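You operate a simulated robot arm through the tools that you are given. There is no shell and no other tool. Be economical: measure what you need, move in short steps, check, and stop when the job is done.

The job below is to be done with a simulated robot arm. You get a single attempt, and the scene is never put back.

TASK
Fetch the black rubber peg and stand it on top of the grey neck plug.

The check looks at the end state, three seconds after you hand in, the way a careful person would. Anything else that was tipped, shoved, dropped, spilled or broken makes it a failure.

THE ROBOT
A 7-joint arm with a two-finger parallel gripper on a trunk, on a base that drives. Base frame: it is fixed to the floor where the robot stands at the start and does not move with it; the origin is under the middle of the robot, x ahead of it, y to its left, z up. Lengths are in m, angles in degrees, forces in N, time in s.
With the tool pointing down near the work surface it reaches from about 0.22 to 0.74 m from the robot's upright axis, wherever it stands. Its first joint turns from -166.0 to 166.0 degrees. Payload 1.57 kg.
The TCP is the grasp point between the finger pads, 0.03 m short of the fingertips. In the tool frame z runs along the fingers and y along their closing line. Largest opening 0.11 m; finger width 0.024, thickness 0.012; the body of the gripper, 0.048 by 0.112 m, starts 0.078 m behind the TCP.
Orientation is told as [roll, pitch, yaw] about the base's x, y, z axes, in that order, counted from this pose: with the fingers straight down and closing along the base's y, the tool's x points along the base's -x, its y along +y and its z along -z.

THE INTERFACE
- The arm moves only by the tool apply_moves. Its arguments are lists of equal length, an entry for each row: "translation": the shift along the base's x, y, z in units of 100 mm (1.0 is 100 mm), a list of three; "rot": the turn, a rotation vector about the base's x, y, z in units of 180 degrees (1.0 is 180 degrees), a list of three; "gripper": the opening, from 0 (shut) to 1 (fully open). In form: {"translation": [[tx, ty, tz], ...], "rot": [[wx, wy, wz], ...], "gripper": [gripper, ...]}. A call has 1 to 8 rows; each row is the pose to reach, as a shift and turn from the pose commanded when the call began. A call with a number of a shift or a turn outside -1 to 1 is refused whole. Each row takes 0.2 s and may step no farther than 0.05 m and 8.6 degrees from the row before; otherwise, or with a gripper value out of range, the whole call is refused. Where a pose cannot be reached the arm comes as near as it can. A force on the tool above 40 N (or 10 N above the force at the start of the call, whichever is more), or a blocked arm, ends the call early, and 0.2 s more pass. The fingers move at their own pace (about 0.045 m/s each) and stop on an object; they squeeze with about 43 N. The grip force told is the motor's: it shows also when the fingers shut on nothing. Time passes only in rows, and 0.2 s behind the last, so rows that repeat a pose let the fingers close. It gives the time, the measured TCP pose, the force on the tool (base axes), the opening and the grip force at its end, in the units of the frame above (readings bear some noise).
- Cameras (640 x 400 px; columns grow to the right, rows downward): "scene" is now at [0.01, 0.1102, 1.6086]; the picture's right is [-0.52, -0.86, 0.00], its down [-0.59, 0.36, -0.73] and it looks along [0.62, -0.37, -0.69] (base axes); focal length 270 px, centre (320, 200). "wrist" rides on the gripper at [0.07, 0.016, -0.141] in the tool frame; the picture's right is [-0.23, 0.97, 0.00], its down [-0.85, -0.20, -0.48] and it looks along [-0.47, -0.11, 0.88] (tool axes); focal length 222 px, centre (320, 200). There is no depth. A picture from a camera that has moved, and an enlarged one, comes with that camera's place and axes in the base frame and with its lens.
- capture(camera): a new picture of that camera. No time passes.
- raise_lower(by): slides the trunk up (or, below 0, down) by that many m; the arm and the scene camera ride with it, the base frame stays. It gives what a move gives, with no picture.
- roll_base(legs): drives the robot by 1 to 6 legs, each [ahead, turn to the left] in m and degrees, along the robot's own axes; the way and the turn of a leg run together, so that a leg with both is an arc; at most 1.5 m and 180 degrees a leg. The arm and the cameras ride along, it lands a little off, and it stops where it bumps. It gives what a move gives.
- aim_head(pan, tilt): turns the head with the scene camera to pan (to the left, within 155 degrees either way) and tilt (down, from -29 to 69), counted from straight ahead of the robot. It gives what a move gives.
- zoom(camera, box): a new picture of the part [left, top, right, bottom] of that camera's present view, enlarged. No time passes.
- hand_in(): hands the job in; it is judged then, once.

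Work in short steps. Places have to be worked out from the pictures, the camera data and where the tool is seen: move nearer, look again, correct. Check each grasp and each placing, and mend what went wrong. You have 120 turns and 98 pictures in all, those below and enlarged ones among them. Open the gripper and draw the arm clear of the work before you hand the job in, unless the task says otherwise; then end with one line.

The tools are called by a JSON object that holds its "op" and its "data". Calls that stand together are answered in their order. apply_moves: Moves the arm, as the interface text tells. Its arguments: {"type":"object","properties":{"translation":{"type":"array"},"rot":{"type":"array"},"gripper":{"type":"array"}},"required":["translation","rot","gripper"]} The other tools are called the same way: raise_lower (by) slides the trunk up or down; roll_base (legs) drives the base; aim_head (pan, tilt) turns the head that bears the scene camera; capture (camera) takes a picture; zoom (camera, box) takes an enlarged picture of a part of a camera's view; hand_in () hands the job in.

At the start:

```text
time_s: 0.0
eef_pos: [0.3535, -0.2085, 1.2422]
tcp_rot: [0.0, 0.0, 0.1]
ft_force: [0.2, 0.0, 0.8]
width: 0.1102
finger_force: 0.1
trunk travel left (down, up): [-0.541, 0.049]
robot x, y, heading: [0.001, 0.0018, 0.2]
head pan, tilt: [-31.1, 43.5]
```

scene: 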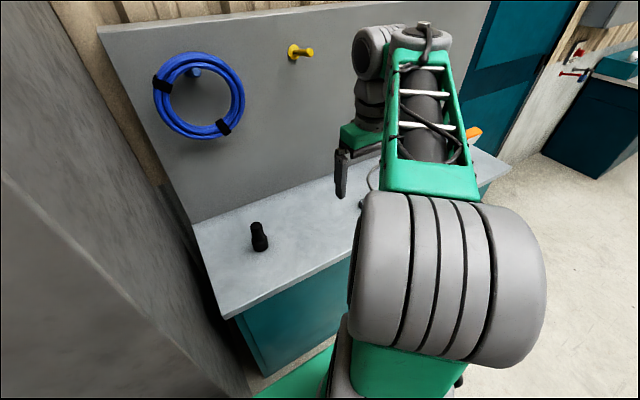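
wrist: 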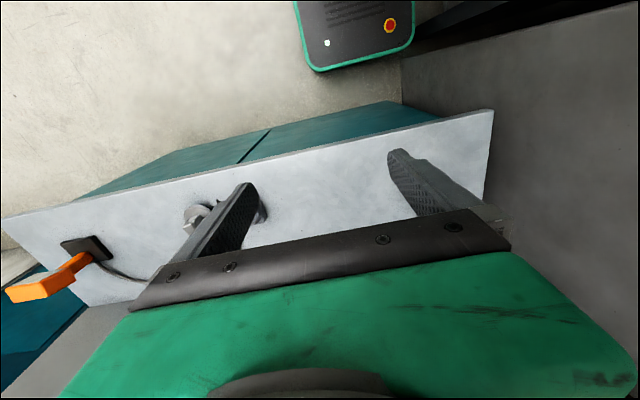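

The black peg-like thing is near (0.62, 0.0) on the bench. I zoom in on it and on the grey thing in the wrist view.

{"op": "zoom", "data": {"camera": "scene", "box": [190, 180, 350, 280]}}

{"op": "zoom", "data": {"camera": "wrist", "box": [0, 140, 320, 340]}}

```text
4.00 times, centred on (270, 230) of scene
camera zoom: at [0.01, 0.1102, 1.6086], right [-0.52, -0.86, 0.0], down [-0.59, 0.36, -0.73], along [0.62, -0.37, -0.69], focal length 1081 px, centre (520, 80)
```

zoom: 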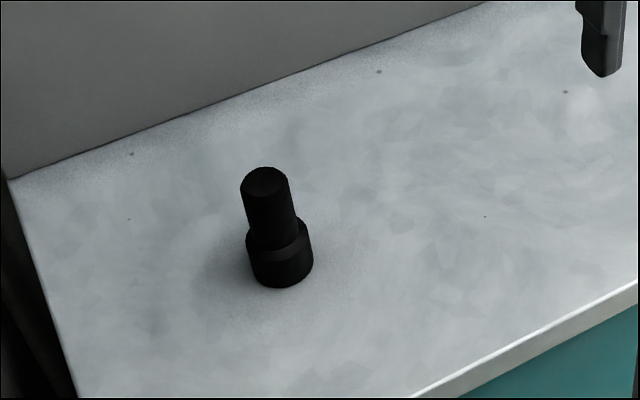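

```text
2.00 times, centred on (160, 240) of wrist
camera zoom: at [0.2828, -0.1906, 1.3836], right [0.22, 0.97, 0.0], down [0.86, -0.2, 0.48], along [0.47, -0.11, -0.88], focal length 444 px, centre (640, 120)
```

zoom: 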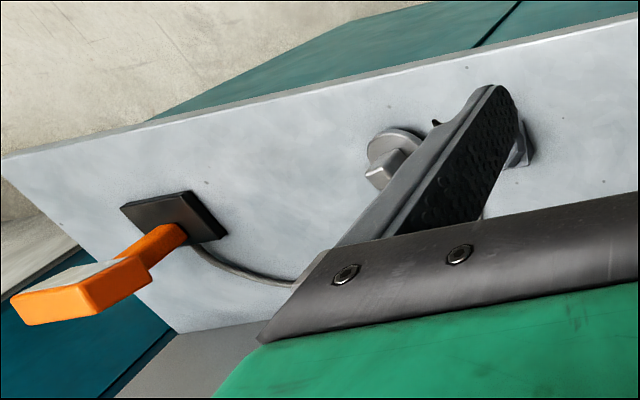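

The grey items are around (0.5, -0.4…-0.6), partly hidden by the fingers. I move the tool sideways to see them.

{"op": "apply_moves", "data": {"translation": [[0, -0.45, 0], [0, -0.9, 0]], "rot": [[0, 0, 0], [0, 0, 0]], "gripper": [1, 1]}}

{"op": "capture", "data": {"camera": "wrist"}}

{"op": "aim_head", "data": {"pan": -55, "tilt": 40}}

{"op": "capture", "data": {"camera": "scene"}}

```text
time_s: 0.6
eef_pos: [0.3523, -0.2985, 1.2421]
tcp_rot: [-0.1, 0.0, 0.2]
ft_force: [-0.4, 0.4, 0.3]
width: 0.1099
finger_force: 0.0
trunk travel left (down, up): [-0.541, 0.049]
robot x, y, heading: [0.0025, -0.0033, -0.1]
head pan, tilt: [-31.1, 43.5]
```

```text
93 pictures are left
camera wrist: at [0.2831, -0.2813, 1.3832], right [0.22, 0.97, 0.0], down [0.86, -0.2, 0.48], along [0.47, -0.11, -0.88], focal length 222 px, centre (320, 200)
```

wrist: 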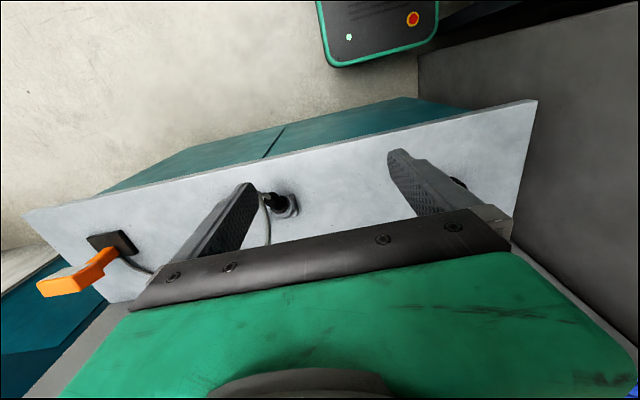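

```text
time_s: 1.5
eef_pos: [0.3531, -0.2976, 1.241]
tcp_rot: [-0.1, 0.0, 0.2]
ft_force: [-0.2, 0.3, 0.4]
width: 0.1102
finger_force: 0.1
trunk travel left (down, up): [-0.541, 0.049]
robot x, y, heading: [0.0013, -0.0033, 0.2]
head pan, tilt: [-55.0, 40.0]
```

```text
92 pictures are left
camera scene: at [-0.0118, 0.0831, 1.6138], right [-0.82, -0.57, 0.0], down [-0.37, 0.53, -0.77], along [0.44, -0.63, -0.64], focal length 270 px, centre (320, 200)
```

scene: 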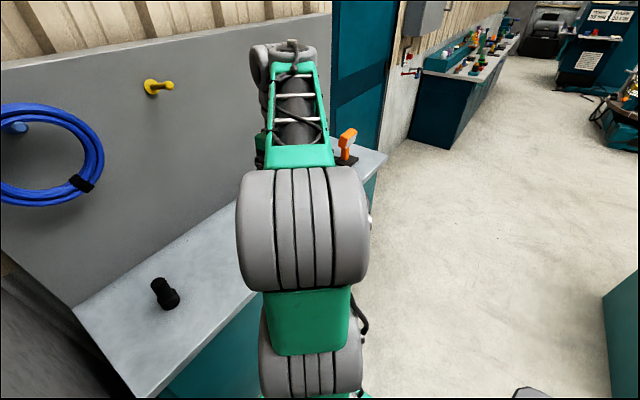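

A grey object with a black knob and a cord stands on the bench; I zoom in on it, the other bench, and the hidden area.

{"op": "zoom", "data": {"camera": "wrist", "box": [220, 160, 348, 240]}}

{"op": "zoom", "data": {"camera": "scene", "box": [390, 0, 640, 156]}}

{"op": "apply_moves", "data": {"translation": [[0, 0.45, 0], [0, 0.9, 0], [0, 0.9, 0.4]], "rot": [[0, 0, -0.04], [0, 0, -0.08], [0, 0, -0.12]], "gripper": [1, 1, 1]}}

{"op": "capture", "data": {"camera": "wrist"}}

```text
5.00 times, centred on (284, 200) of wrist
camera zoom: at [0.2827, -0.2798, 1.3835], right [0.22, 0.97, 0.0], down [0.86, -0.2, 0.48], along [0.47, -0.11, -0.88], focal length 1111 px, centre (500, 200)
```

zoom: 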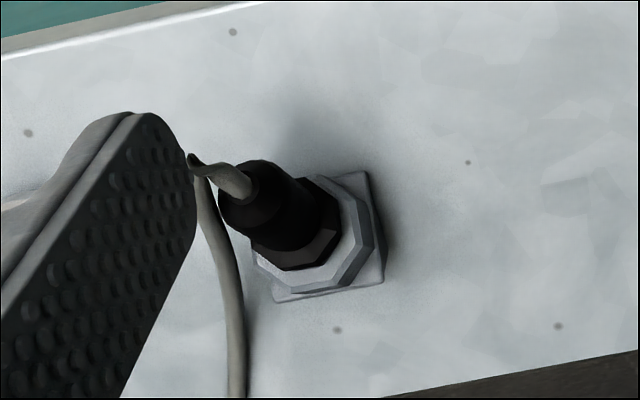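

```text
2.56 times, centred on (515, 78) of scene
camera zoom: at [-0.0118, 0.0831, 1.6138], right [-0.82, -0.57, 0.0], down [-0.37, 0.53, -0.77], along [0.44, -0.63, -0.64], focal length 692 px, centre (-179, 512)
```

zoom: 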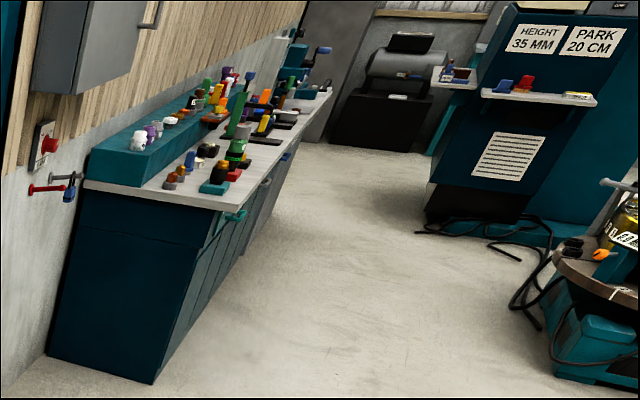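

```text
time_s: 2.3
eef_pos: [0.3525, -0.2027, 1.2823]
tcp_rot: [0.0, -0.1, -21.5]
ft_force: [-0.4, -0.1, -0.1]
width: 0.1097
finger_force: 0.1
trunk travel left (down, up): [-0.541, 0.049]
robot x, y, heading: [0.0022, -0.0007, 0.1]
head pan, tilt: [-55.0, 40.0]
```

```text
89 pictures are left
camera wrist: at [0.2935, -0.162, 1.424], right [0.57, 0.82, 0.0], down [0.72, -0.5, 0.48], along [0.39, -0.27, -0.88], focal length 222 px, centre (320, 200)
```

wrist: 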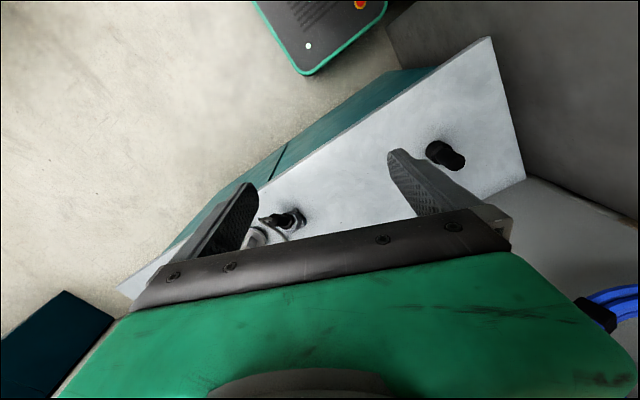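

{"op": "zoom", "data": {"camera": "wrist", "box": [230, 190, 326, 250]}}

{"op": "zoom", "data": {"camera": "wrist", "box": [390, 120, 518, 200]}}

```text
6.67 times, centred on (278, 220) of wrist
camera zoom: at [0.2935, -0.162, 1.424], right [0.57, 0.82, 0.0], down [0.72, -0.5, 0.48], along [0.39, -0.27, -0.88], focal length 1481 px, centre (600, 67)
```

zoom: 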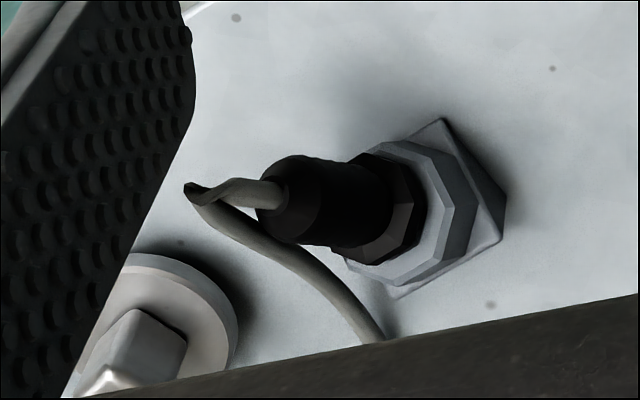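

```text
5.00 times, centred on (454, 160) of wrist
camera zoom: at [0.2935, -0.162, 1.424], right [0.57, 0.82, 0.0], down [0.72, -0.5, 0.48], along [0.39, -0.27, -0.88], focal length 1111 px, centre (-350, 400)
```

zoom: 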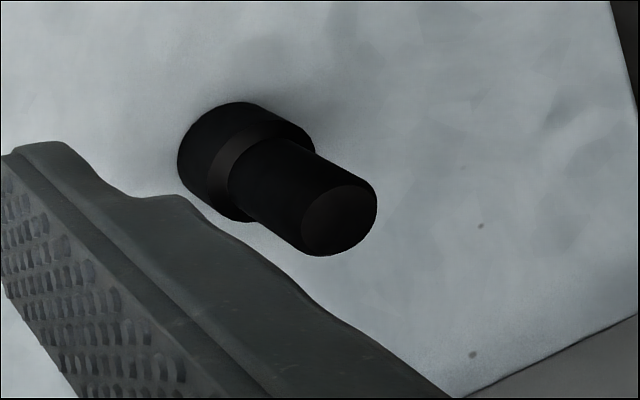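

The peg stands at about (0.595, -0.005), stepped, with its top near z 0.965. The grey plug with a square head is at about (0.52, -0.6). I move over the peg and straighten the yaw.

{"op": "apply_moves", "data": {"translation": [[0.3, 0.25, -0.1], [0.6, 0.5, -0.25], [0.9, 0.75, -0.4], [1, 0.99, -0.55], [1, 0.99, -0.6]], "rot": [[0, 0, 0.03], [0, 0, 0.06], [0, 0, 0.09], [0, 0, 0.12], [0, 0, 0.12]], "gripper": [1, 1, 1, 1, 1]}}

{"op": "apply_moves", "data": {"translation": [[0.4, 0.3, -0.1], [0.8, 0.65, -0.3], [1.0, 0.98, -0.5]], "rot": [[0, 0, 0], [0, 0, 0], [0, 0, 0]], "gripper": [1, 1, 1]}}

{"op": "capture", "data": {"camera": "wrist"}}

{"op": "aim_head", "data": {"pan": -20, "tilt": 45}}

{"op": "capture", "data": {"camera": "scene"}}

```text
time_s: 3.5
eef_pos: [0.4518, -0.106, 1.2221]
tcp_rot: [0.0, 0.0, 0.1]
ft_force: [0.3, 0.3, -0.4]
width: 0.1097
finger_force: 0.0
trunk travel left (down, up): [-0.541, 0.049]
robot x, y, heading: [-0.001, -0.0023, -0.2]
head pan, tilt: [-55.0, 40.0]
```

```text
refused: row 1 steps farther than a row can; nothing moved
```

```text
86 pictures are left
camera wrist: at [0.3823, -0.0883, 1.3647], right [0.22, 0.97, 0.0], down [0.86, -0.2, 0.48], along [0.47, -0.11, -0.88], focal length 222 px, centre (320, 200)
```

wrist: 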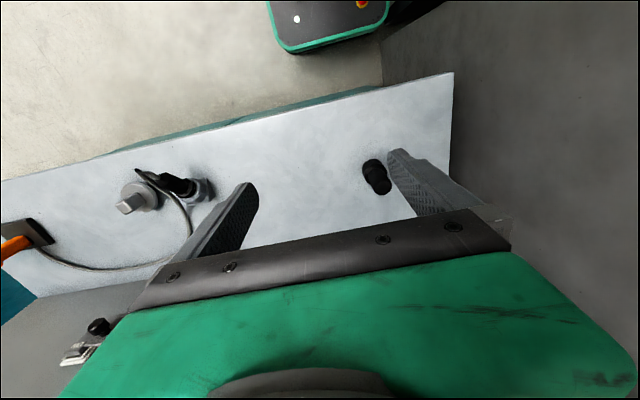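

```text
time_s: 4.5
eef_pos: [0.4524, -0.1051, 1.2223]
tcp_rot: [-0.1, 0.0, 0.1]
ft_force: [-0.1, 0.1, 0.6]
width: 0.1099
finger_force: 0.1
trunk travel left (down, up): [-0.541, 0.049]
robot x, y, heading: [-0.0003, -0.0052, -0.1]
head pan, tilt: [-20.0, 45.0]
```

```text
85 pictures are left
camera scene: at [0.0158, 0.1249, 1.6065], right [-0.34, -0.94, 0.0], down [-0.66, 0.24, -0.71], along [0.66, -0.24, -0.71], focal length 270 px, centre (320, 200)
```

scene: 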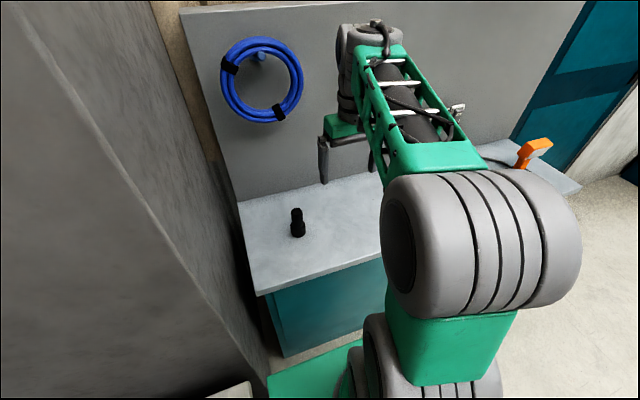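

A clear view of the plug now; I zoom on it and on the odd item at lower left.

{"op": "zoom", "data": {"camera": "wrist", "box": [90, 150, 218, 230]}}

{"op": "zoom", "data": {"camera": "wrist", "box": [40, 300, 136, 360]}}

{"op": "zoom", "data": {"camera": "wrist", "box": [340, 140, 436, 200]}}

```text
5.00 times, centred on (154, 190) of wrist
camera zoom: at [0.3824, -0.0886, 1.3647], right [0.22, 0.97, 0.0], down [0.86, -0.2, 0.48], along [0.47, -0.11, -0.88], focal length 1111 px, centre (1150, 250)
```

zoom: 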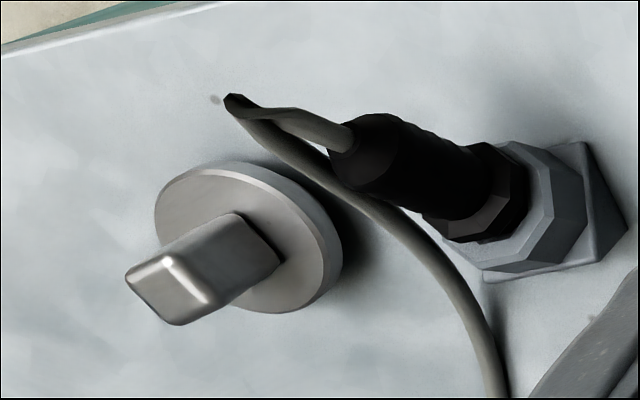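

```text
6.67 times, centred on (88, 330) of wrist
camera zoom: at [0.3824, -0.0886, 1.3647], right [0.22, 0.97, 0.0], down [0.86, -0.2, 0.48], along [0.47, -0.11, -0.88], focal length 1481 px, centre (1867, -667)
```

zoom: 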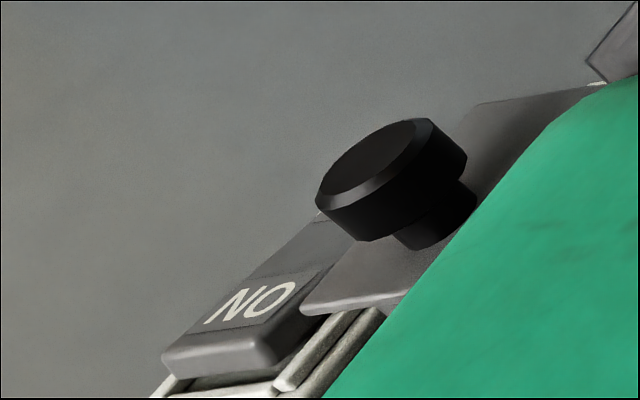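

```text
6.67 times, centred on (388, 170) of wrist
camera zoom: at [0.3824, -0.0886, 1.3647], right [0.22, 0.97, 0.0], down [0.86, -0.2, 0.48], along [0.47, -0.11, -0.88], focal length 1481 px, centre (-133, 400)
```

zoom: 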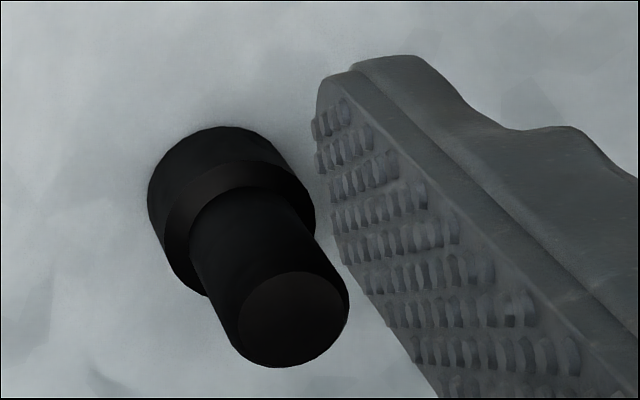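

The freestanding stepped cylinder is the peg and the flanged square-headed part is the grey plug. I move above the peg.

{"op": "apply_moves", "data": {"translation": [[0.3, 0.2, -0.2], [0.6, 0.45, -0.4], [0.9, 0.7, -0.6], [1.0, 0.99, -0.8], [1.0, 0.99, -1.0]], "rot": [[0, 0, 0], [0, 0, 0], [0, 0, 0], [0, 0, 0], [0, 0, 0]], "gripper": [1, 1, 1, 1, 1]}}

{"op": "apply_moves", "data": {"translation": [[0.4, 0, -0.2]], "rot": [[0, 0, 0]], "gripper": [1]}}

{"op": "capture", "data": {"camera": "wrist"}}

{"op": "zoom", "data": {"camera": "scene", "box": [220, 140, 380, 240]}}

```text
time_s: 5.7
eef_pos: [0.5531, -0.0099, 1.1218]
tcp_rot: [0.0, 0.0, 0.1]
ft_force: [-1.0, -0.3, -1.0]
width: 0.1099
finger_force: 0.0
trunk travel left (down, up): [-0.541, 0.049]
robot x, y, heading: [-0.003, 0.0018, 0.2]
head pan, tilt: [-20.0, 45.0]
```

```text
time_s: 6.1
eef_pos: [0.5915, -0.0085, 1.1038]
tcp_rot: [0.1, 0.0, 0.1]
ft_force: [0.0, -0.6, 0.0]
width: 0.1099
finger_force: 0.1
trunk travel left (down, up): [-0.541, 0.049]
robot x, y, heading: [-0.0005, -0.0023, -0.1]
head pan, tilt: [-20.0, 45.0]
```

```text
81 pictures are left
camera wrist: at [0.5217, 0.0078, 1.2452], right [0.22, 0.97, 0.0], down [0.86, -0.2, 0.48], along [0.47, -0.11, -0.88], focal length 222 px, centre (320, 200)
```

wrist: 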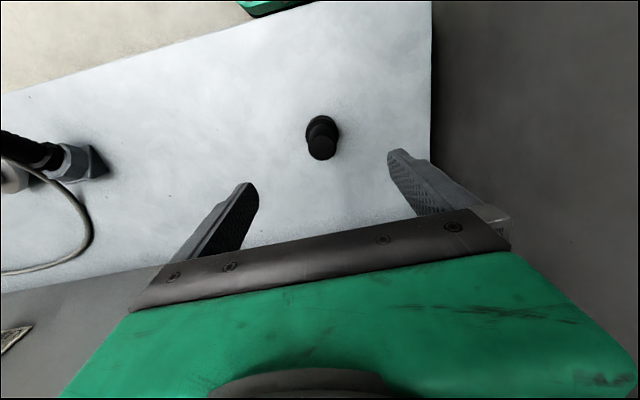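

```text
4.00 times, centred on (300, 190) of scene
camera zoom: at [0.0166, 0.1251, 1.6065], right [-0.34, -0.94, 0.0], down [-0.66, 0.24, -0.71], along [0.66, -0.24, -0.71], focal length 1081 px, centre (400, 240)
```

zoom: 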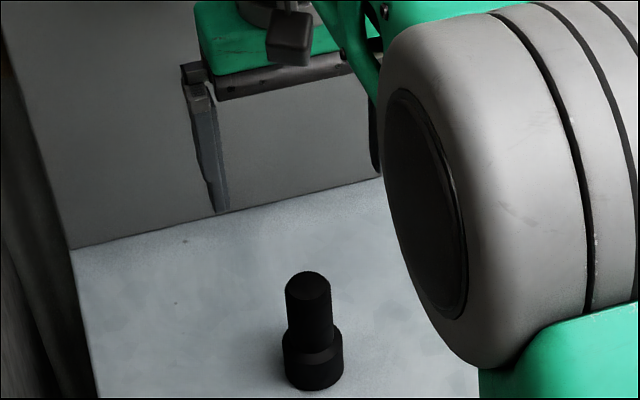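

Peg axis ≈ (0.593, -0.006), step at z ≈ 0.892, top ≈ 0.963. I descend with the fingers open toward the upper part.

{"op": "apply_moves", "data": {"translation": [[0, 0.01, -0.4], [0.01, 0.02, -0.8], [0.01, 0.02, -1.0]], "rot": [[0, 0, 0], [0, 0, 0], [0, 0, 0]], "gripper": [1, 1, 1]}}

{"op": "capture", "data": {"camera": "wrist"}}

{"op": "zoom", "data": {"camera": "scene", "box": [220, 140, 380, 240]}}

```text
time_s: 6.9
eef_pos: [0.5944, -0.0068, 1.0042]
tcp_rot: [-0.1, 0.0, 0.2]
ft_force: [0.2, -0.4, 0.4]
width: 0.1097
finger_force: 0.0
trunk travel left (down, up): [-0.541, 0.049]
robot x, y, heading: [-0.0015, -0.0028, -0.2]
head pan, tilt: [-20.0, 45.0]
```

```text
79 pictures are left
camera wrist: at [0.5245, 0.0109, 1.1449], right [0.22, 0.97, 0.0], down [0.86, -0.2, 0.48], along [0.47, -0.11, -0.88], focal length 222 px, centre (320, 200)
```

wrist: 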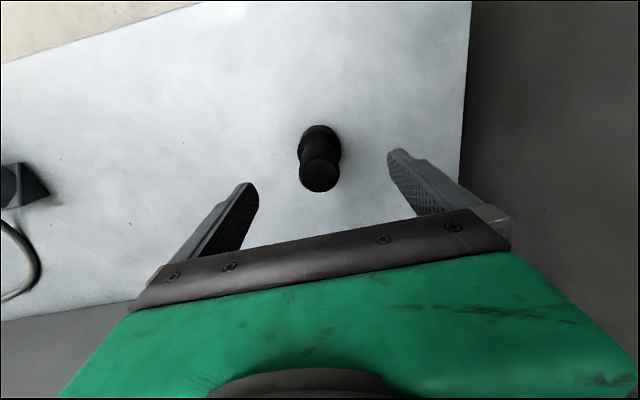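

```text
4.00 times, centred on (300, 190) of scene
camera zoom: at [0.0158, 0.125, 1.6065], right [-0.34, -0.94, 0.0], down [-0.66, 0.24, -0.71], along [0.66, -0.24, -0.71], focal length 1081 px, centre (400, 240)
```

zoom: 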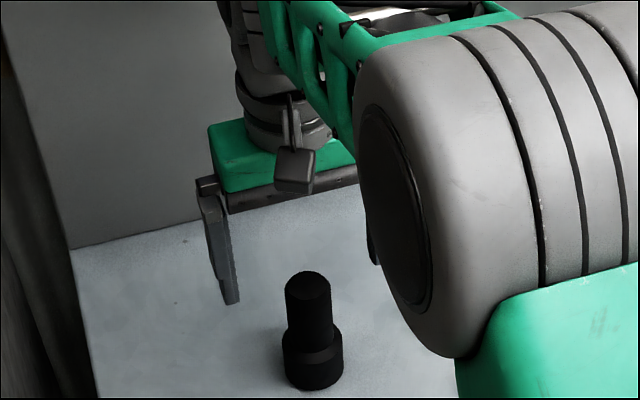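

The peg sits centred between the fingers; I descend to TCP z ≈ 0.936 and close.

{"op": "apply_moves", "data": {"translation": [[0.015, 0, -0.35], [0.015, 0, -0.68], [0.015, 0, -0.68]], "rot": [[0, 0, 0], [0, 0, 0], [0, 0, 0]], "gripper": [1, 1, 1]}}

{"op": "capture", "data": {"camera": "wrist"}}

{"op": "zoom", "data": {"camera": "scene", "box": [220, 140, 380, 240]}}

```text
time_s: 7.7
eef_pos: [0.5961, -0.0062, 0.9344]
tcp_rot: [0.0, -0.1, 0.1]
ft_force: [-0.4, -0.3, -0.3]
width: 0.1101
finger_force: 0.0
trunk travel left (down, up): [-0.541, 0.049]
robot x, y, heading: [0.0025, 0.0004, -0.0]
head pan, tilt: [-20.0, 45.0]
```

```text
77 pictures are left
camera wrist: at [0.5258, 0.0111, 1.077], right [0.22, 0.97, 0.0], down [0.86, -0.2, 0.48], along [0.47, -0.11, -0.88], focal length 222 px, centre (320, 200)
```

wrist: 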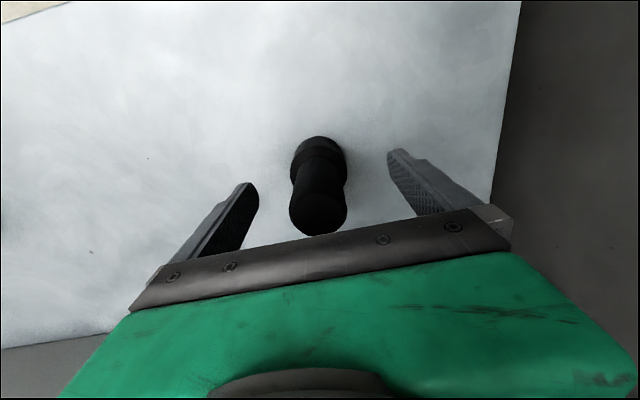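

```text
4.00 times, centred on (300, 190) of scene
camera zoom: at [0.0158, 0.125, 1.6065], right [-0.34, -0.94, 0.0], down [-0.66, 0.24, -0.71], along [0.66, -0.24, -0.71], focal length 1081 px, centre (400, 240)
```

zoom: 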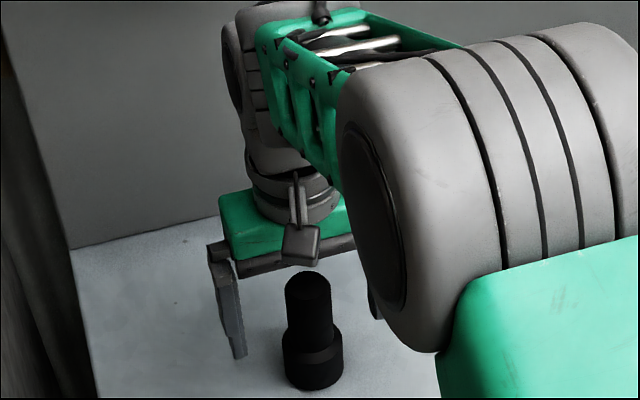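

Aligned; close the fingers on the neck of the peg.

{"op": "apply_moves", "data": {"translation": [[0, 0, 0], [0, 0, 0], [0, 0, 0], [0, 0, 0], [0, 0, 0], [0, 0, 0], [0, 0, 0]], "rot": [[0, 0, 0], [0, 0, 0], [0, 0, 0], [0, 0, 0], [0, 0, 0], [0, 0, 0], [0, 0, 0]], "gripper": [0, 0, 0, 0, 0, 0, 0]}}

{"op": "apply_moves", "data": {"translation": [[0, 0, 0.2], [0, 0, 0.5], [0, 0, 0.8], [0, 0, 1.0]], "rot": [[0, 0, 0], [0, 0, 0], [0, 0, 0], [0, 0, 0]], "gripper": [0, 0, 0, 0]}}

{"op": "capture", "data": {"camera": "wrist"}}

{"op": "capture", "data": {"camera": "scene"}}

```text
time_s: 9.3
eef_pos: [0.5957, -0.0057, 0.9357]
tcp_rot: [0.1, 0.0, 0.1]
ft_force: [-0.3, -5.2, 3.2]
width: 0.0371
finger_force: 39.9
trunk travel left (down, up): [-0.541, 0.049]
robot x, y, heading: [0.0026, -0.0023, 0.0]
head pan, tilt: [-20.0, 45.0]
```

```text
time_s: 10.3
eef_pos: [0.5937, -0.0056, 1.0347]
tcp_rot: [0.1, 0.0, 0.3]
ft_force: [-0.1, 0.1, -0.3]
width: 0.0002
finger_force: 21.5
trunk travel left (down, up): [-0.541, 0.049]
robot x, y, heading: [-0.0016, -0.0023, 0.3]
head pan, tilt: [-20.0, 45.0]
```

```text
75 pictures are left
camera wrist: at [0.524, 0.0108, 1.177], right [0.22, 0.97, 0.0], down [0.86, -0.2, 0.48], along [0.47, -0.11, -0.88], focal length 222 px, centre (320, 200)
```

wrist: 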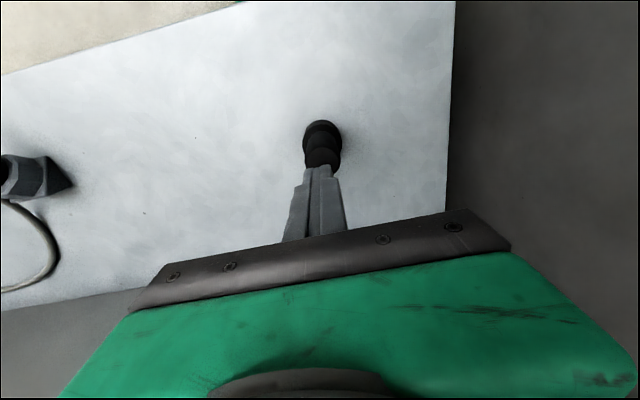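

```text
74 pictures are left
camera scene: at [0.0156, 0.1249, 1.6065], right [-0.34, -0.94, 0.0], down [-0.66, 0.24, -0.71], along [0.66, -0.24, -0.71], focal length 270 px, centre (320, 200)
```

scene: 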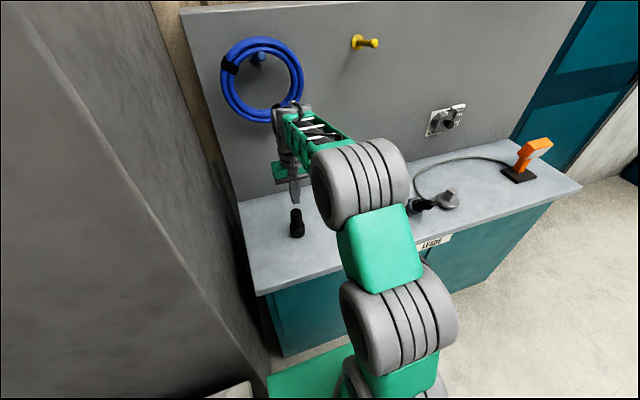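

The grip slipped off during the lift, but the peg still stands upright. I check it and the now visible right side.

{"op": "zoom", "data": {"camera": "scene", "box": [390, 90, 550, 190]}}

{"op": "zoom", "data": {"camera": "scene", "box": [390, 170, 486, 230]}}

{"op": "zoom", "data": {"camera": "scene", "box": [260, 190, 340, 240]}}

```text
4.00 times, centred on (470, 140) of scene
camera zoom: at [0.0156, 0.1249, 1.6065], right [-0.34, -0.94, 0.0], down [-0.66, 0.24, -0.71], along [0.66, -0.24, -0.71], focal length 1081 px, centre (-280, 440)
```

zoom: 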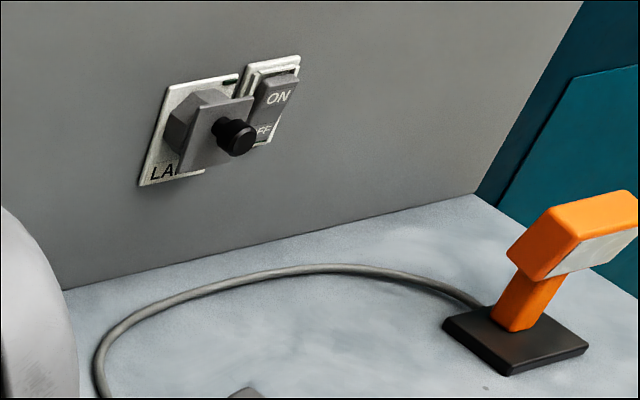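

```text
6.67 times, centred on (438, 200) of scene
camera zoom: at [0.0156, 0.1249, 1.6065], right [-0.34, -0.94, 0.0], down [-0.66, 0.24, -0.71], along [0.66, -0.24, -0.71], focal length 1801 px, centre (-467, 200)
```

zoom: 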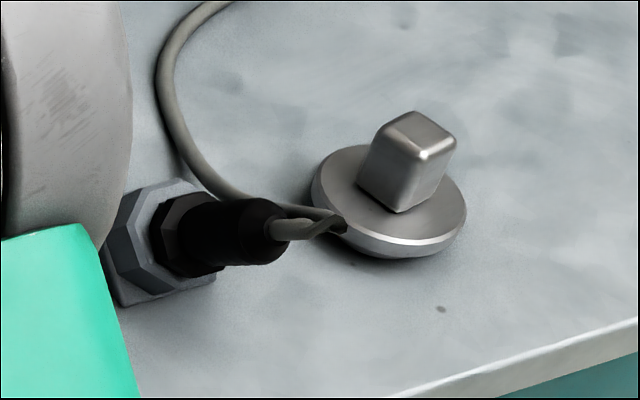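

```text
8.00 times, centred on (300, 215) of scene
camera zoom: at [0.0156, 0.1249, 1.6065], right [-0.34, -0.94, 0.0], down [-0.66, 0.24, -0.71], along [0.66, -0.24, -0.71], focal length 2161 px, centre (480, 80)
```

zoom: 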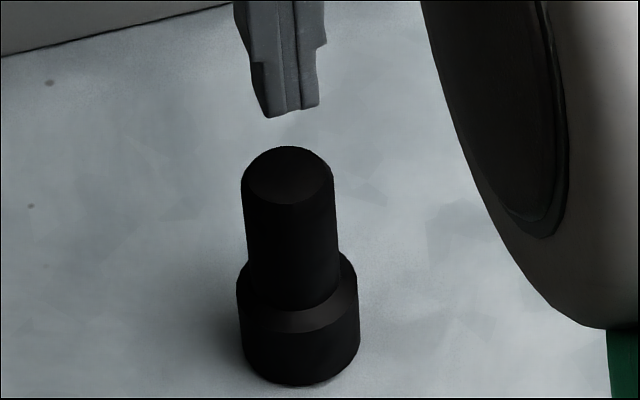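

The peg is unmoved, so it either slid out or is held down. I'll regrasp it a bit lower and lift in small increments, watching the force.

{"op": "apply_moves", "data": {"translation": [[0, 0, 0.1], [0, 0, 0.1], [0, 0, 0.1], [0, 0, 0.1], [0, 0, 0.1], [0, 0, 0.1], [0, 0, 0.1], [0, 0, 0.1]], "rot": [[0, 0, 0], [0, 0, 0], [0, 0, 0], [0, 0, 0], [0, 0, 0], [0, 0, 0], [0, 0, 0], [0, 0, 0]], "gripper": [1, 1, 1, 1, 1, 1, 1, 1]}}

{"op": "apply_moves", "data": {"translation": [[0.02, 0, -0.4], [0.02, 0, -0.8], [0.02, 0, -1.0]], "rot": [[0, 0, 0], [0, 0, 0], [0, 0, 0]], "gripper": [1, 1, 1]}}

{"op": "apply_moves", "data": {"translation": [[0, 0, -0.1], [0, 0, -0.1], [0, 0, -0.1], [0, 0, -0.1], [0, 0, -0.1], [0, 0, -0.1], [0, 0, -0.1], [0, 0, -0.1]], "rot": [[0, 0, 0], [0, 0, 0], [0, 0, 0], [0, 0, 0], [0, 0, 0], [0, 0, 0], [0, 0, 0], [0, 0, 0]], "gripper": [1, 0, 0, 0, 0, 0, 0, 0]}}

{"op": "apply_moves", "data": {"translation": [[0, 0, 0.02], [0, 0, 0.04]], "rot": [[0, 0, 0], [0, 0, 0]], "gripper": [0, 0]}}

{"op": "apply_moves", "data": {"translation": [[0, 0, 0.03], [0, 0, 0.06]], "rot": [[0, 0, 0], [0, 0, 0]], "gripper": [0, 0]}}

{"op": "capture", "data": {"camera": "wrist"}}

```text
time_s: 12.1
eef_pos: [0.5946, -0.0066, 1.0445]
tcp_rot: [0.0, 0.0, 0.2]
ft_force: [0.0, 0.4, 0.3]
width: 0.11
finger_force: 0.1
trunk travel left (down, up): [-0.541, 0.049]
robot x, y, heading: [0.0015, -0.0003, -0.1]
head pan, tilt: [-20.0, 45.0]
```

```text
time_s: 12.9
eef_pos: [0.5967, -0.0076, 0.9448]
tcp_rot: [0.0, 0.1, 0.1]
ft_force: [0.9, 0.6, 0.4]
width: 0.1098
finger_force: 0.1
trunk travel left (down, up): [-0.541, 0.049]
robot x, y, heading: [-0.0011, -0.0014, -0.2]
head pan, tilt: [-20.0, 45.0]
```

```text
time_s: 14.7
eef_pos: [0.5965, -0.0059, 0.9353]
tcp_rot: [-0.1, -0.1, 0.2]
ft_force: [1.8, 3.9, 5.4]
width: 0.0369
finger_force: 40.1
trunk travel left (down, up): [-0.541, 0.049]
robot x, y, heading: [-0.0005, -0.0025, 0.0]
head pan, tilt: [-20.0, 45.0]
```

```text
time_s: 15.3
eef_pos: [0.596, -0.0078, 0.9379]
tcp_rot: [-0.1, 0.0, 0.2]
ft_force: [-0.1, 0.4, -3.6]
width: 0.0371
finger_force: 42.8
trunk travel left (down, up): [-0.541, 0.049]
robot x, y, heading: [-0.0006, -0.0017, 0.0]
head pan, tilt: [-20.0, 45.0]
```

```text
time_s: 15.9
eef_pos: [0.5968, -0.0084, 0.9437]
tcp_rot: [0.1, 0.0, 0.3]
ft_force: [-0.8, -1.2, -3.5]
width: 0.0369
finger_force: 42.3
trunk travel left (down, up): [-0.541, 0.049]
robot x, y, heading: [-0.0029, -0.0009, -0.0]
head pan, tilt: [-20.0, 45.0]
```

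```text
70 pictures are left
camera wrist: at [0.5269, 0.0089, 1.0857], right [0.22, 0.97, 0.0], down [0.86, -0.2, 0.48], along [0.47, -0.11, -0.88], focal length 222 px, centre (320, 200)
```

wrist: 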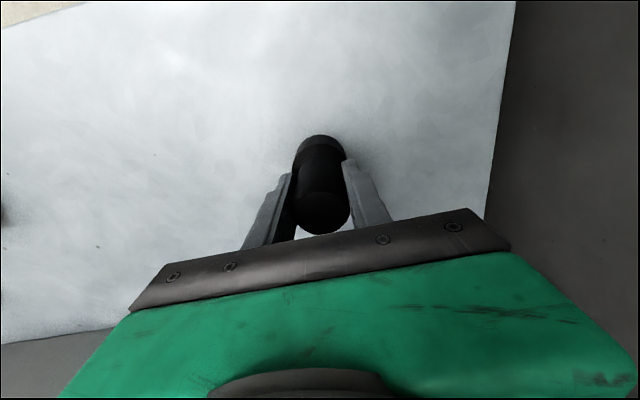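

The force settles at about -3.5 N, either the peg's weight or sliding friction. I check in the scene view whether the peg rose.

{"op": "zoom", "data": {"camera": "scene", "box": [260, 190, 340, 240]}}

{"op": "apply_moves", "data": {"translation": [[0, 0, 0.03], [0, 0, 0.06], [0, 0, 0.1]], "rot": [[0, 0, 0], [0, 0, 0], [0, 0, 0]], "gripper": [0, 0, 0]}}

{"op": "zoom", "data": {"camera": "scene", "box": [260, 190, 340, 240]}}

```text
8.00 times, centred on (300, 215) of scene
camera zoom: at [0.0161, 0.125, 1.6065], right [-0.34, -0.94, 0.0], down [-0.66, 0.24, -0.71], along [0.66, -0.24, -0.71], focal length 2161 px, centre (480, 80)
```

zoom: 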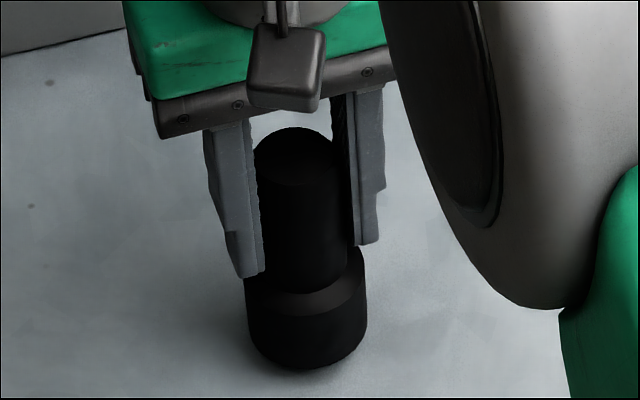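

```text
time_s: 16.7
eef_pos: [0.5986, -0.0076, 0.954]
tcp_rot: [-0.1, 0.1, 0.2]
ft_force: [-0.4, -0.6, -3.5]
width: 0.0369
finger_force: 43.1
trunk travel left (down, up): [-0.541, 0.049]
robot x, y, heading: [0.001, -0.0023, 0.1]
head pan, tilt: [-20.0, 45.0]
```

```text
8.00 times, centred on (300, 215) of scene
camera zoom: at [0.0161, 0.125, 1.6065], right [-0.34, -0.94, 0.0], down [-0.66, 0.24, -0.71], along [0.66, -0.24, -0.71], focal length 2161 px, centre (480, 80)
```

zoom: 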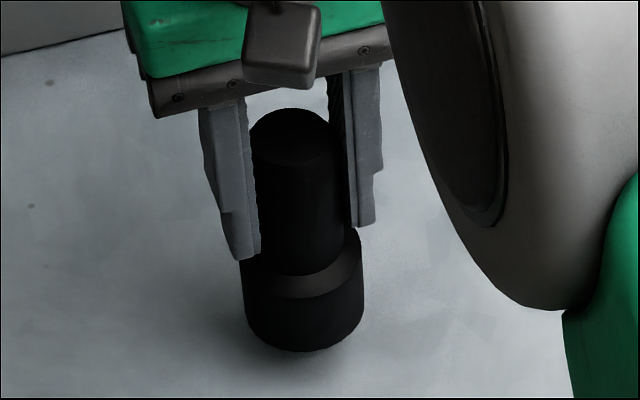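

The peg is lifted and holds (weight ≈ 3.6 N); the first time I moved too briskly. I raise it gently and look around the base before driving, since the plug at about (0.54, -0.60) is out of reach from here.

{"op": "apply_moves", "data": {"translation": [[0, 0, 0.05], [0, 0, 0.13], [0, 0, 0.23], [0, 0, 0.33], [0, 0, 0.43], [0, 0, 0.53], [0, 0, 0.6], [0, 0, 0.64]], "rot": [[0, 0, 0], [0, 0, 0], [0, 0, 0], [0, 0, 0], [0, 0, 0], [0, 0, 0], [0, 0, 0], [0, 0, 0]], "gripper": [0, 0, 0, 0, 0, 0, 0, 0]}}

{"op": "apply_moves", "data": {"translation": [[0, 0, 0.05], [0, 0, 0.15], [0, 0, 0.27], [0, 0, 0.39], [0, 0, 0.51], [0, 0, 0.63], [0, 0, 0.72], [0, 0, 0.77]], "rot": [[0, 0, 0], [0, 0, 0], [0, 0, 0], [0, 0, 0], [0, 0, 0], [0, 0, 0], [0, 0, 0], [0, 0, 0]], "gripper": [0, 0, 0, 0, 0, 0, 0, 0]}}

{"op": "aim_head", "data": {"pan": -50, "tilt": 69}}

{"op": "capture", "data": {"camera": "scene"}}

{"op": "aim_head", "data": {"pan": -140, "tilt": 50}}

{"op": "capture", "data": {"camera": "scene"}}

{"op": "capture", "data": {"camera": "wrist"}}

```text
time_s: 18.5
eef_pos: [0.5978, -0.0056, 1.0171]
tcp_rot: [0.0, 0.0, 0.1]
ft_force: [-0.5, -0.5, -2.5]
width: 0.0368
finger_force: 42.8
trunk travel left (down, up): [-0.541, 0.049]
robot x, y, heading: [-0.0021, -0.005, -0.3]
head pan, tilt: [-20.0, 45.0]
```

```text
time_s: 20.3
eef_pos: [0.5962, -0.0049, 1.0972]
tcp_rot: [0.0, 0.0, 0.2]
ft_force: [-0.3, -0.1, -3.3]
width: 0.0365
finger_force: 43.1
trunk travel left (down, up): [-0.541, 0.049]
robot x, y, heading: [0.0002, -0.0054, -0.2]
head pan, tilt: [-20.0, 45.0]
```

```text
time_s: 21.2
eef_pos: [0.5969, -0.0053, 1.0955]
tcp_rot: [0.0, 0.0, 0.2]
ft_force: [-0.2, 0.5, -4.1]
width: 0.0366
finger_force: 43.1
trunk travel left (down, up): [-0.541, 0.049]
robot x, y, heading: [-0.0066, -0.007, 0.1]
head pan, tilt: [-50.0, 68.8]
```

```text
67 pictures are left
camera scene: at [-0.0243, 0.1099, 1.5777], right [-0.77, -0.64, 0.0], down [-0.6, 0.71, -0.36], along [0.23, -0.28, -0.93], focal length 270 px, centre (320, 200)
```

scene: 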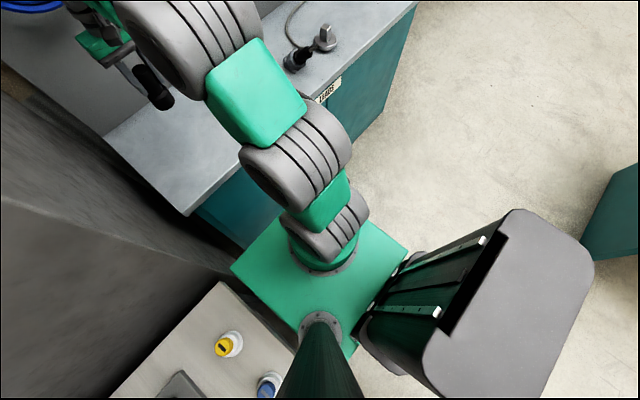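

```text
time_s: 22.9
eef_pos: [0.5967, -0.0062, 1.0963]
tcp_rot: [0.1, 0.1, 0.2]
ft_force: [0.8, -0.2, -4.4]
width: 0.037
finger_force: 42.9
trunk travel left (down, up): [-0.541, 0.049]
robot x, y, heading: [0.0001, -0.0024, -0.2]
head pan, tilt: [-140.0, 50.0]
```

```text
66 pictures are left
camera scene: at [-0.1192, 0.1033, 1.5996], right [-0.64, 0.77, 0.0], down [0.59, 0.49, -0.64], along [-0.49, -0.41, -0.77], focal length 270 px, centre (320, 200)
```

scene: 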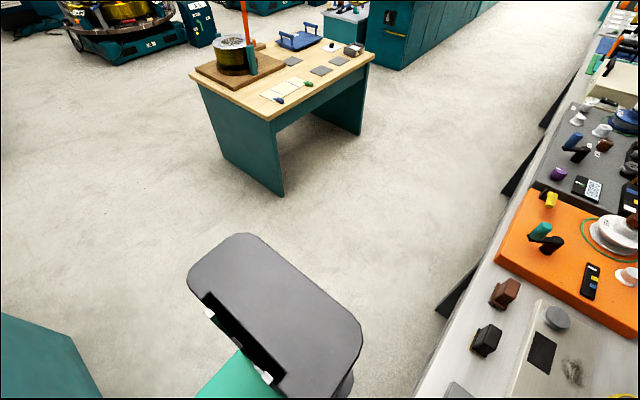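

```text
65 pictures are left
camera wrist: at [0.527, 0.0106, 1.2378], right [0.22, 0.97, 0.0], down [0.86, -0.2, 0.48], along [0.47, -0.11, -0.88], focal length 222 px, centre (320, 200)
```

wrist: 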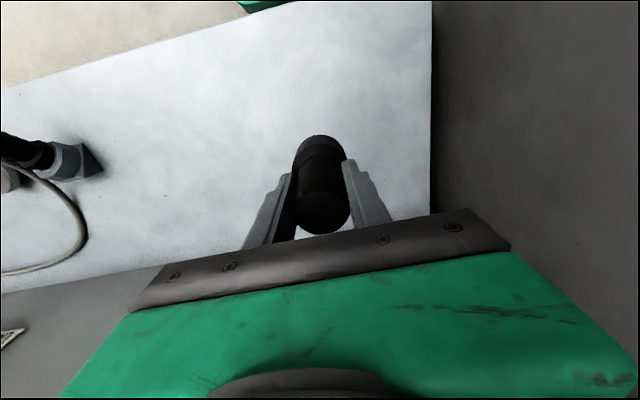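

The robot is boxed in on the left by another bench, so driving needs care. The peg is still held firmly; I look at the left clearance.

{"op": "aim_head", "data": {"pan": 60, "tilt": 69}}

{"op": "capture", "data": {"camera": "scene"}}

{"op": "aim_head", "data": {"pan": 5, "tilt": 69}}

{"op": "capture", "data": {"camera": "scene"}}

{"op": "aim_head", "data": {"pan": 140, "tilt": 65}}

{"op": "capture", "data": {"camera": "scene"}}

```text
time_s: 25.8
eef_pos: [0.5973, -0.0064, 1.0954]
tcp_rot: [0.0, 0.0, 0.2]
ft_force: [-0.4, 0.2, -3.8]
width: 0.0367
finger_force: 43.3
trunk travel left (down, up): [-0.541, 0.049]
robot x, y, heading: [-0.0029, -0.0007, 0.3]
head pan, tilt: [60.0, 68.8]
```

```text
64 pictures are left
camera scene: at [-0.0323, 0.2012, 1.5776], right [0.87, -0.5, 0.0], down [-0.47, -0.81, -0.36], along [0.18, 0.31, -0.93], focal length 270 px, centre (320, 200)
```

scene: 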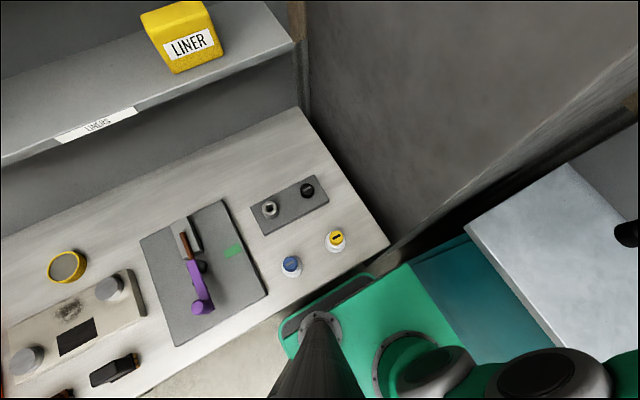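

```text
time_s: 27.1
eef_pos: [0.596, -0.0059, 1.096]
tcp_rot: [0.0, 0.0, 0.3]
ft_force: [-0.3, -0.3, -3.2]
width: 0.0365
finger_force: 43.2
trunk travel left (down, up): [-0.541, 0.049]
robot x, y, heading: [0.0006, -0.0055, 0.3]
head pan, tilt: [5.0, 68.8]
```

```text
63 pictures are left
camera scene: at [-0.0046, 0.1577, 1.5776], right [0.09, -1.0, 0.0], down [-0.93, -0.08, -0.36], along [0.36, 0.03, -0.93], focal length 270 px, centre (320, 200)
```

scene: 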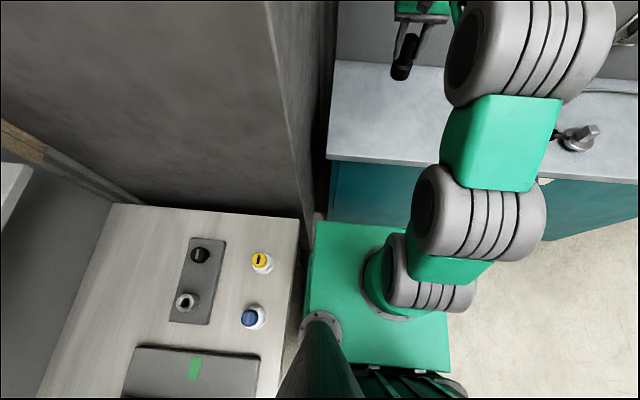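

```text
time_s: 29.2
eef_pos: [0.5963, -0.0059, 1.0946]
tcp_rot: [0.1, 0.0, 0.2]
ft_force: [-0.1, -0.3, -3.4]
width: 0.0367
finger_force: 43.1
trunk travel left (down, up): [-0.541, 0.049]
robot x, y, heading: [-0.0012, -0.0004, -0.0]
head pan, tilt: [140.0, 65.0]
```

```text
62 pictures are left
camera scene: at [-0.1067, 0.1918, 1.5815], right [0.64, 0.77, 0.0], down [0.69, -0.58, -0.42], along [-0.32, 0.27, -0.91], focal length 270 px, centre (320, 200)
```

scene: 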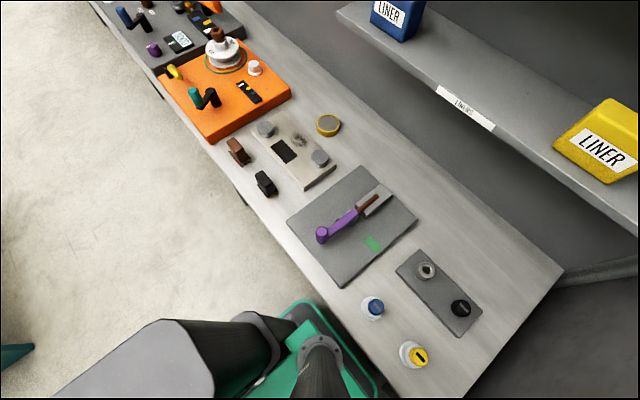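

On the left bench there's a plate with a small black and grey pair; I zoom to rule it out.

{"op": "zoom", "data": {"camera": "scene", "box": [340, 240, 500, 340]}}

{"op": "zoom", "data": {"camera": "scene", "box": [140, 0, 350, 200]}}

```text
4.00 times, centred on (420, 290) of scene
camera zoom: at [-0.1067, 0.1918, 1.5815], right [0.64, 0.77, 0.0], down [0.69, -0.58, -0.42], along [-0.32, 0.27, -0.91], focal length 1081 px, centre (-80, -160)
```

zoom: 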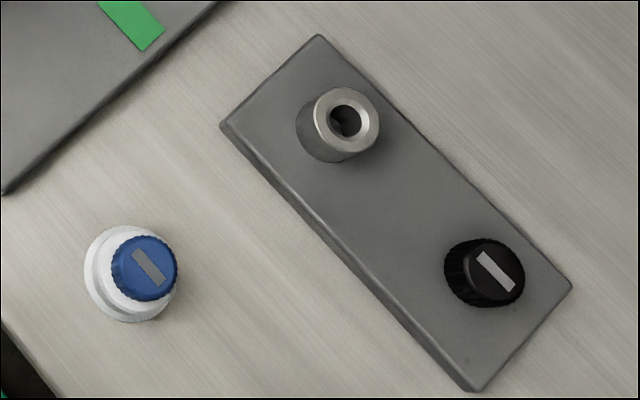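

```text
2.00 times, centred on (245, 100) of scene
camera zoom: at [-0.1067, 0.1918, 1.5815], right [0.64, 0.77, 0.0], down [0.69, -0.58, -0.42], along [-0.32, 0.27, -0.91], focal length 540 px, centre (470, 400)
```

zoom: 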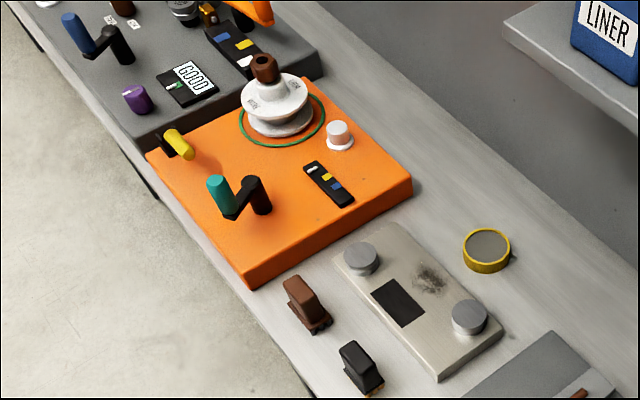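

Those are other stations, so the flanged plug on this bench is the target. I first retract the peg gently, then shift the robot to the right with a shallow S-manoeuvre that keeps clear of the left bench.

{"op": "apply_moves", "data": {"translation": [[-0.04, -0.02, 0.02], [-0.15, -0.07, 0.06], [-0.3, -0.15, 0.1], [-0.45, -0.24, 0.15], [-0.6, -0.33, 0.2], [-0.75, -0.42, 0.25], [-0.86, -0.48, 0.3], [-0.92, -0.5, 0.32]], "rot": [[0, 0, 0], [0, 0, 0], [0, 0, 0], [0, 0, 0], [0, 0, 0], [0, 0, 0], [0, 0, 0], [0, 0, 0]], "gripper": [0, 0, 0, 0, 0, 0, 0, 0]}}

{"op": "apply_moves", "data": {"translation": [[-0.04, -0.02, 0.02], [-0.15, -0.07, 0.06], [-0.3, -0.15, 0.1], [-0.45, -0.24, 0.15], [-0.6, -0.33, 0.2], [-0.75, -0.42, 0.25], [-0.86, -0.48, 0.3], [-0.92, -0.5, 0.32]], "rot": [[0, 0, 0], [0, 0, 0], [0, 0, 0], [0, 0, 0], [0, 0, 0], [0, 0, 0], [0, 0, 0], [0, 0, 0]], "gripper": [0, 0, 0, 0, 0, 0, 0, 0]}}

{"op": "capture", "data": {"camera": "wrist"}}

{"op": "aim_head", "data": {"pan": 155, "tilt": 35}}

{"op": "capture", "data": {"camera": "scene"}}

```text
time_s: 31.0
eef_pos: [0.5046, -0.058, 1.1268]
tcp_rot: [0.1, 0.0, 0.2]
ft_force: [-0.6, 0.0, -3.4]
width: 0.0366
finger_force: 43.0
trunk travel left (down, up): [-0.541, 0.049]
robot x, y, heading: [-0.002, -0.0015, -0.1]
head pan, tilt: [140.0, 65.0]
```

```text
time_s: 32.8
eef_pos: [0.4143, -0.1076, 1.159]
tcp_rot: [-0.1, 0.0, 0.2]
ft_force: [-1.0, 0.5, -3.5]
width: 0.0365
finger_force: 43.1
trunk travel left (down, up): [-0.541, 0.049]
robot x, y, heading: [-0.0003, -0.0, -0.1]
head pan, tilt: [140.0, 65.0]
```

```text
59 pictures are left
camera wrist: at [0.3439, -0.0913, 1.301], right [0.22, 0.97, 0.0], down [0.86, -0.2, 0.48], along [0.47, -0.11, -0.88], focal length 222 px, centre (320, 200)
```

wrist: 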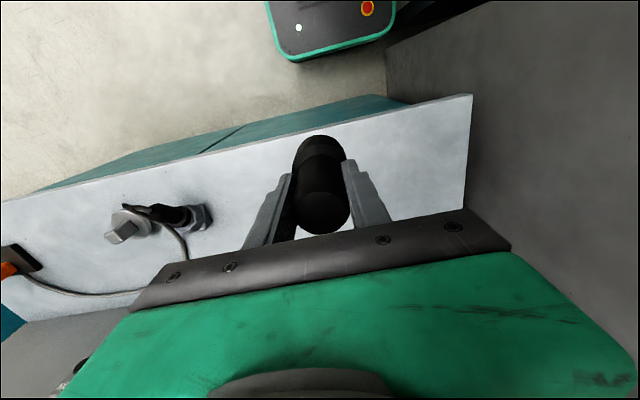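

```text
time_s: 33.8
eef_pos: [0.4142, -0.1082, 1.1592]
tcp_rot: [0.1, 0.0, 0.2]
ft_force: [0.0, -0.1, -4.1]
width: 0.0366
finger_force: 43.2
trunk travel left (down, up): [-0.541, 0.049]
robot x, y, heading: [0.0015, -0.0064, 0.1]
head pan, tilt: [154.7, 35.0]
```

```text
58 pictures are left
camera scene: at [-0.14, 0.1904, 1.6213], right [0.43, 0.9, 0.0], down [0.52, -0.25, -0.82], along [-0.74, 0.35, -0.57], focal length 270 px, centre (320, 200)
```

scene: 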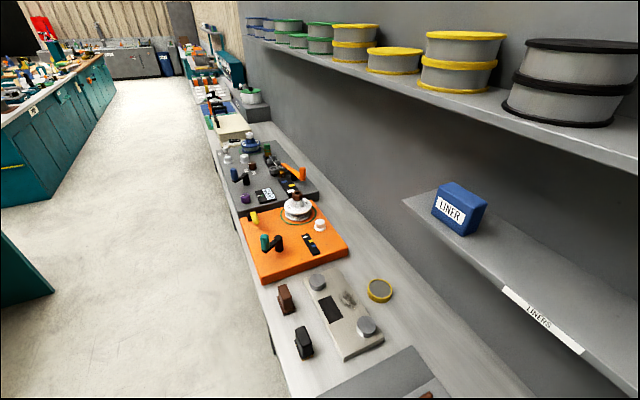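

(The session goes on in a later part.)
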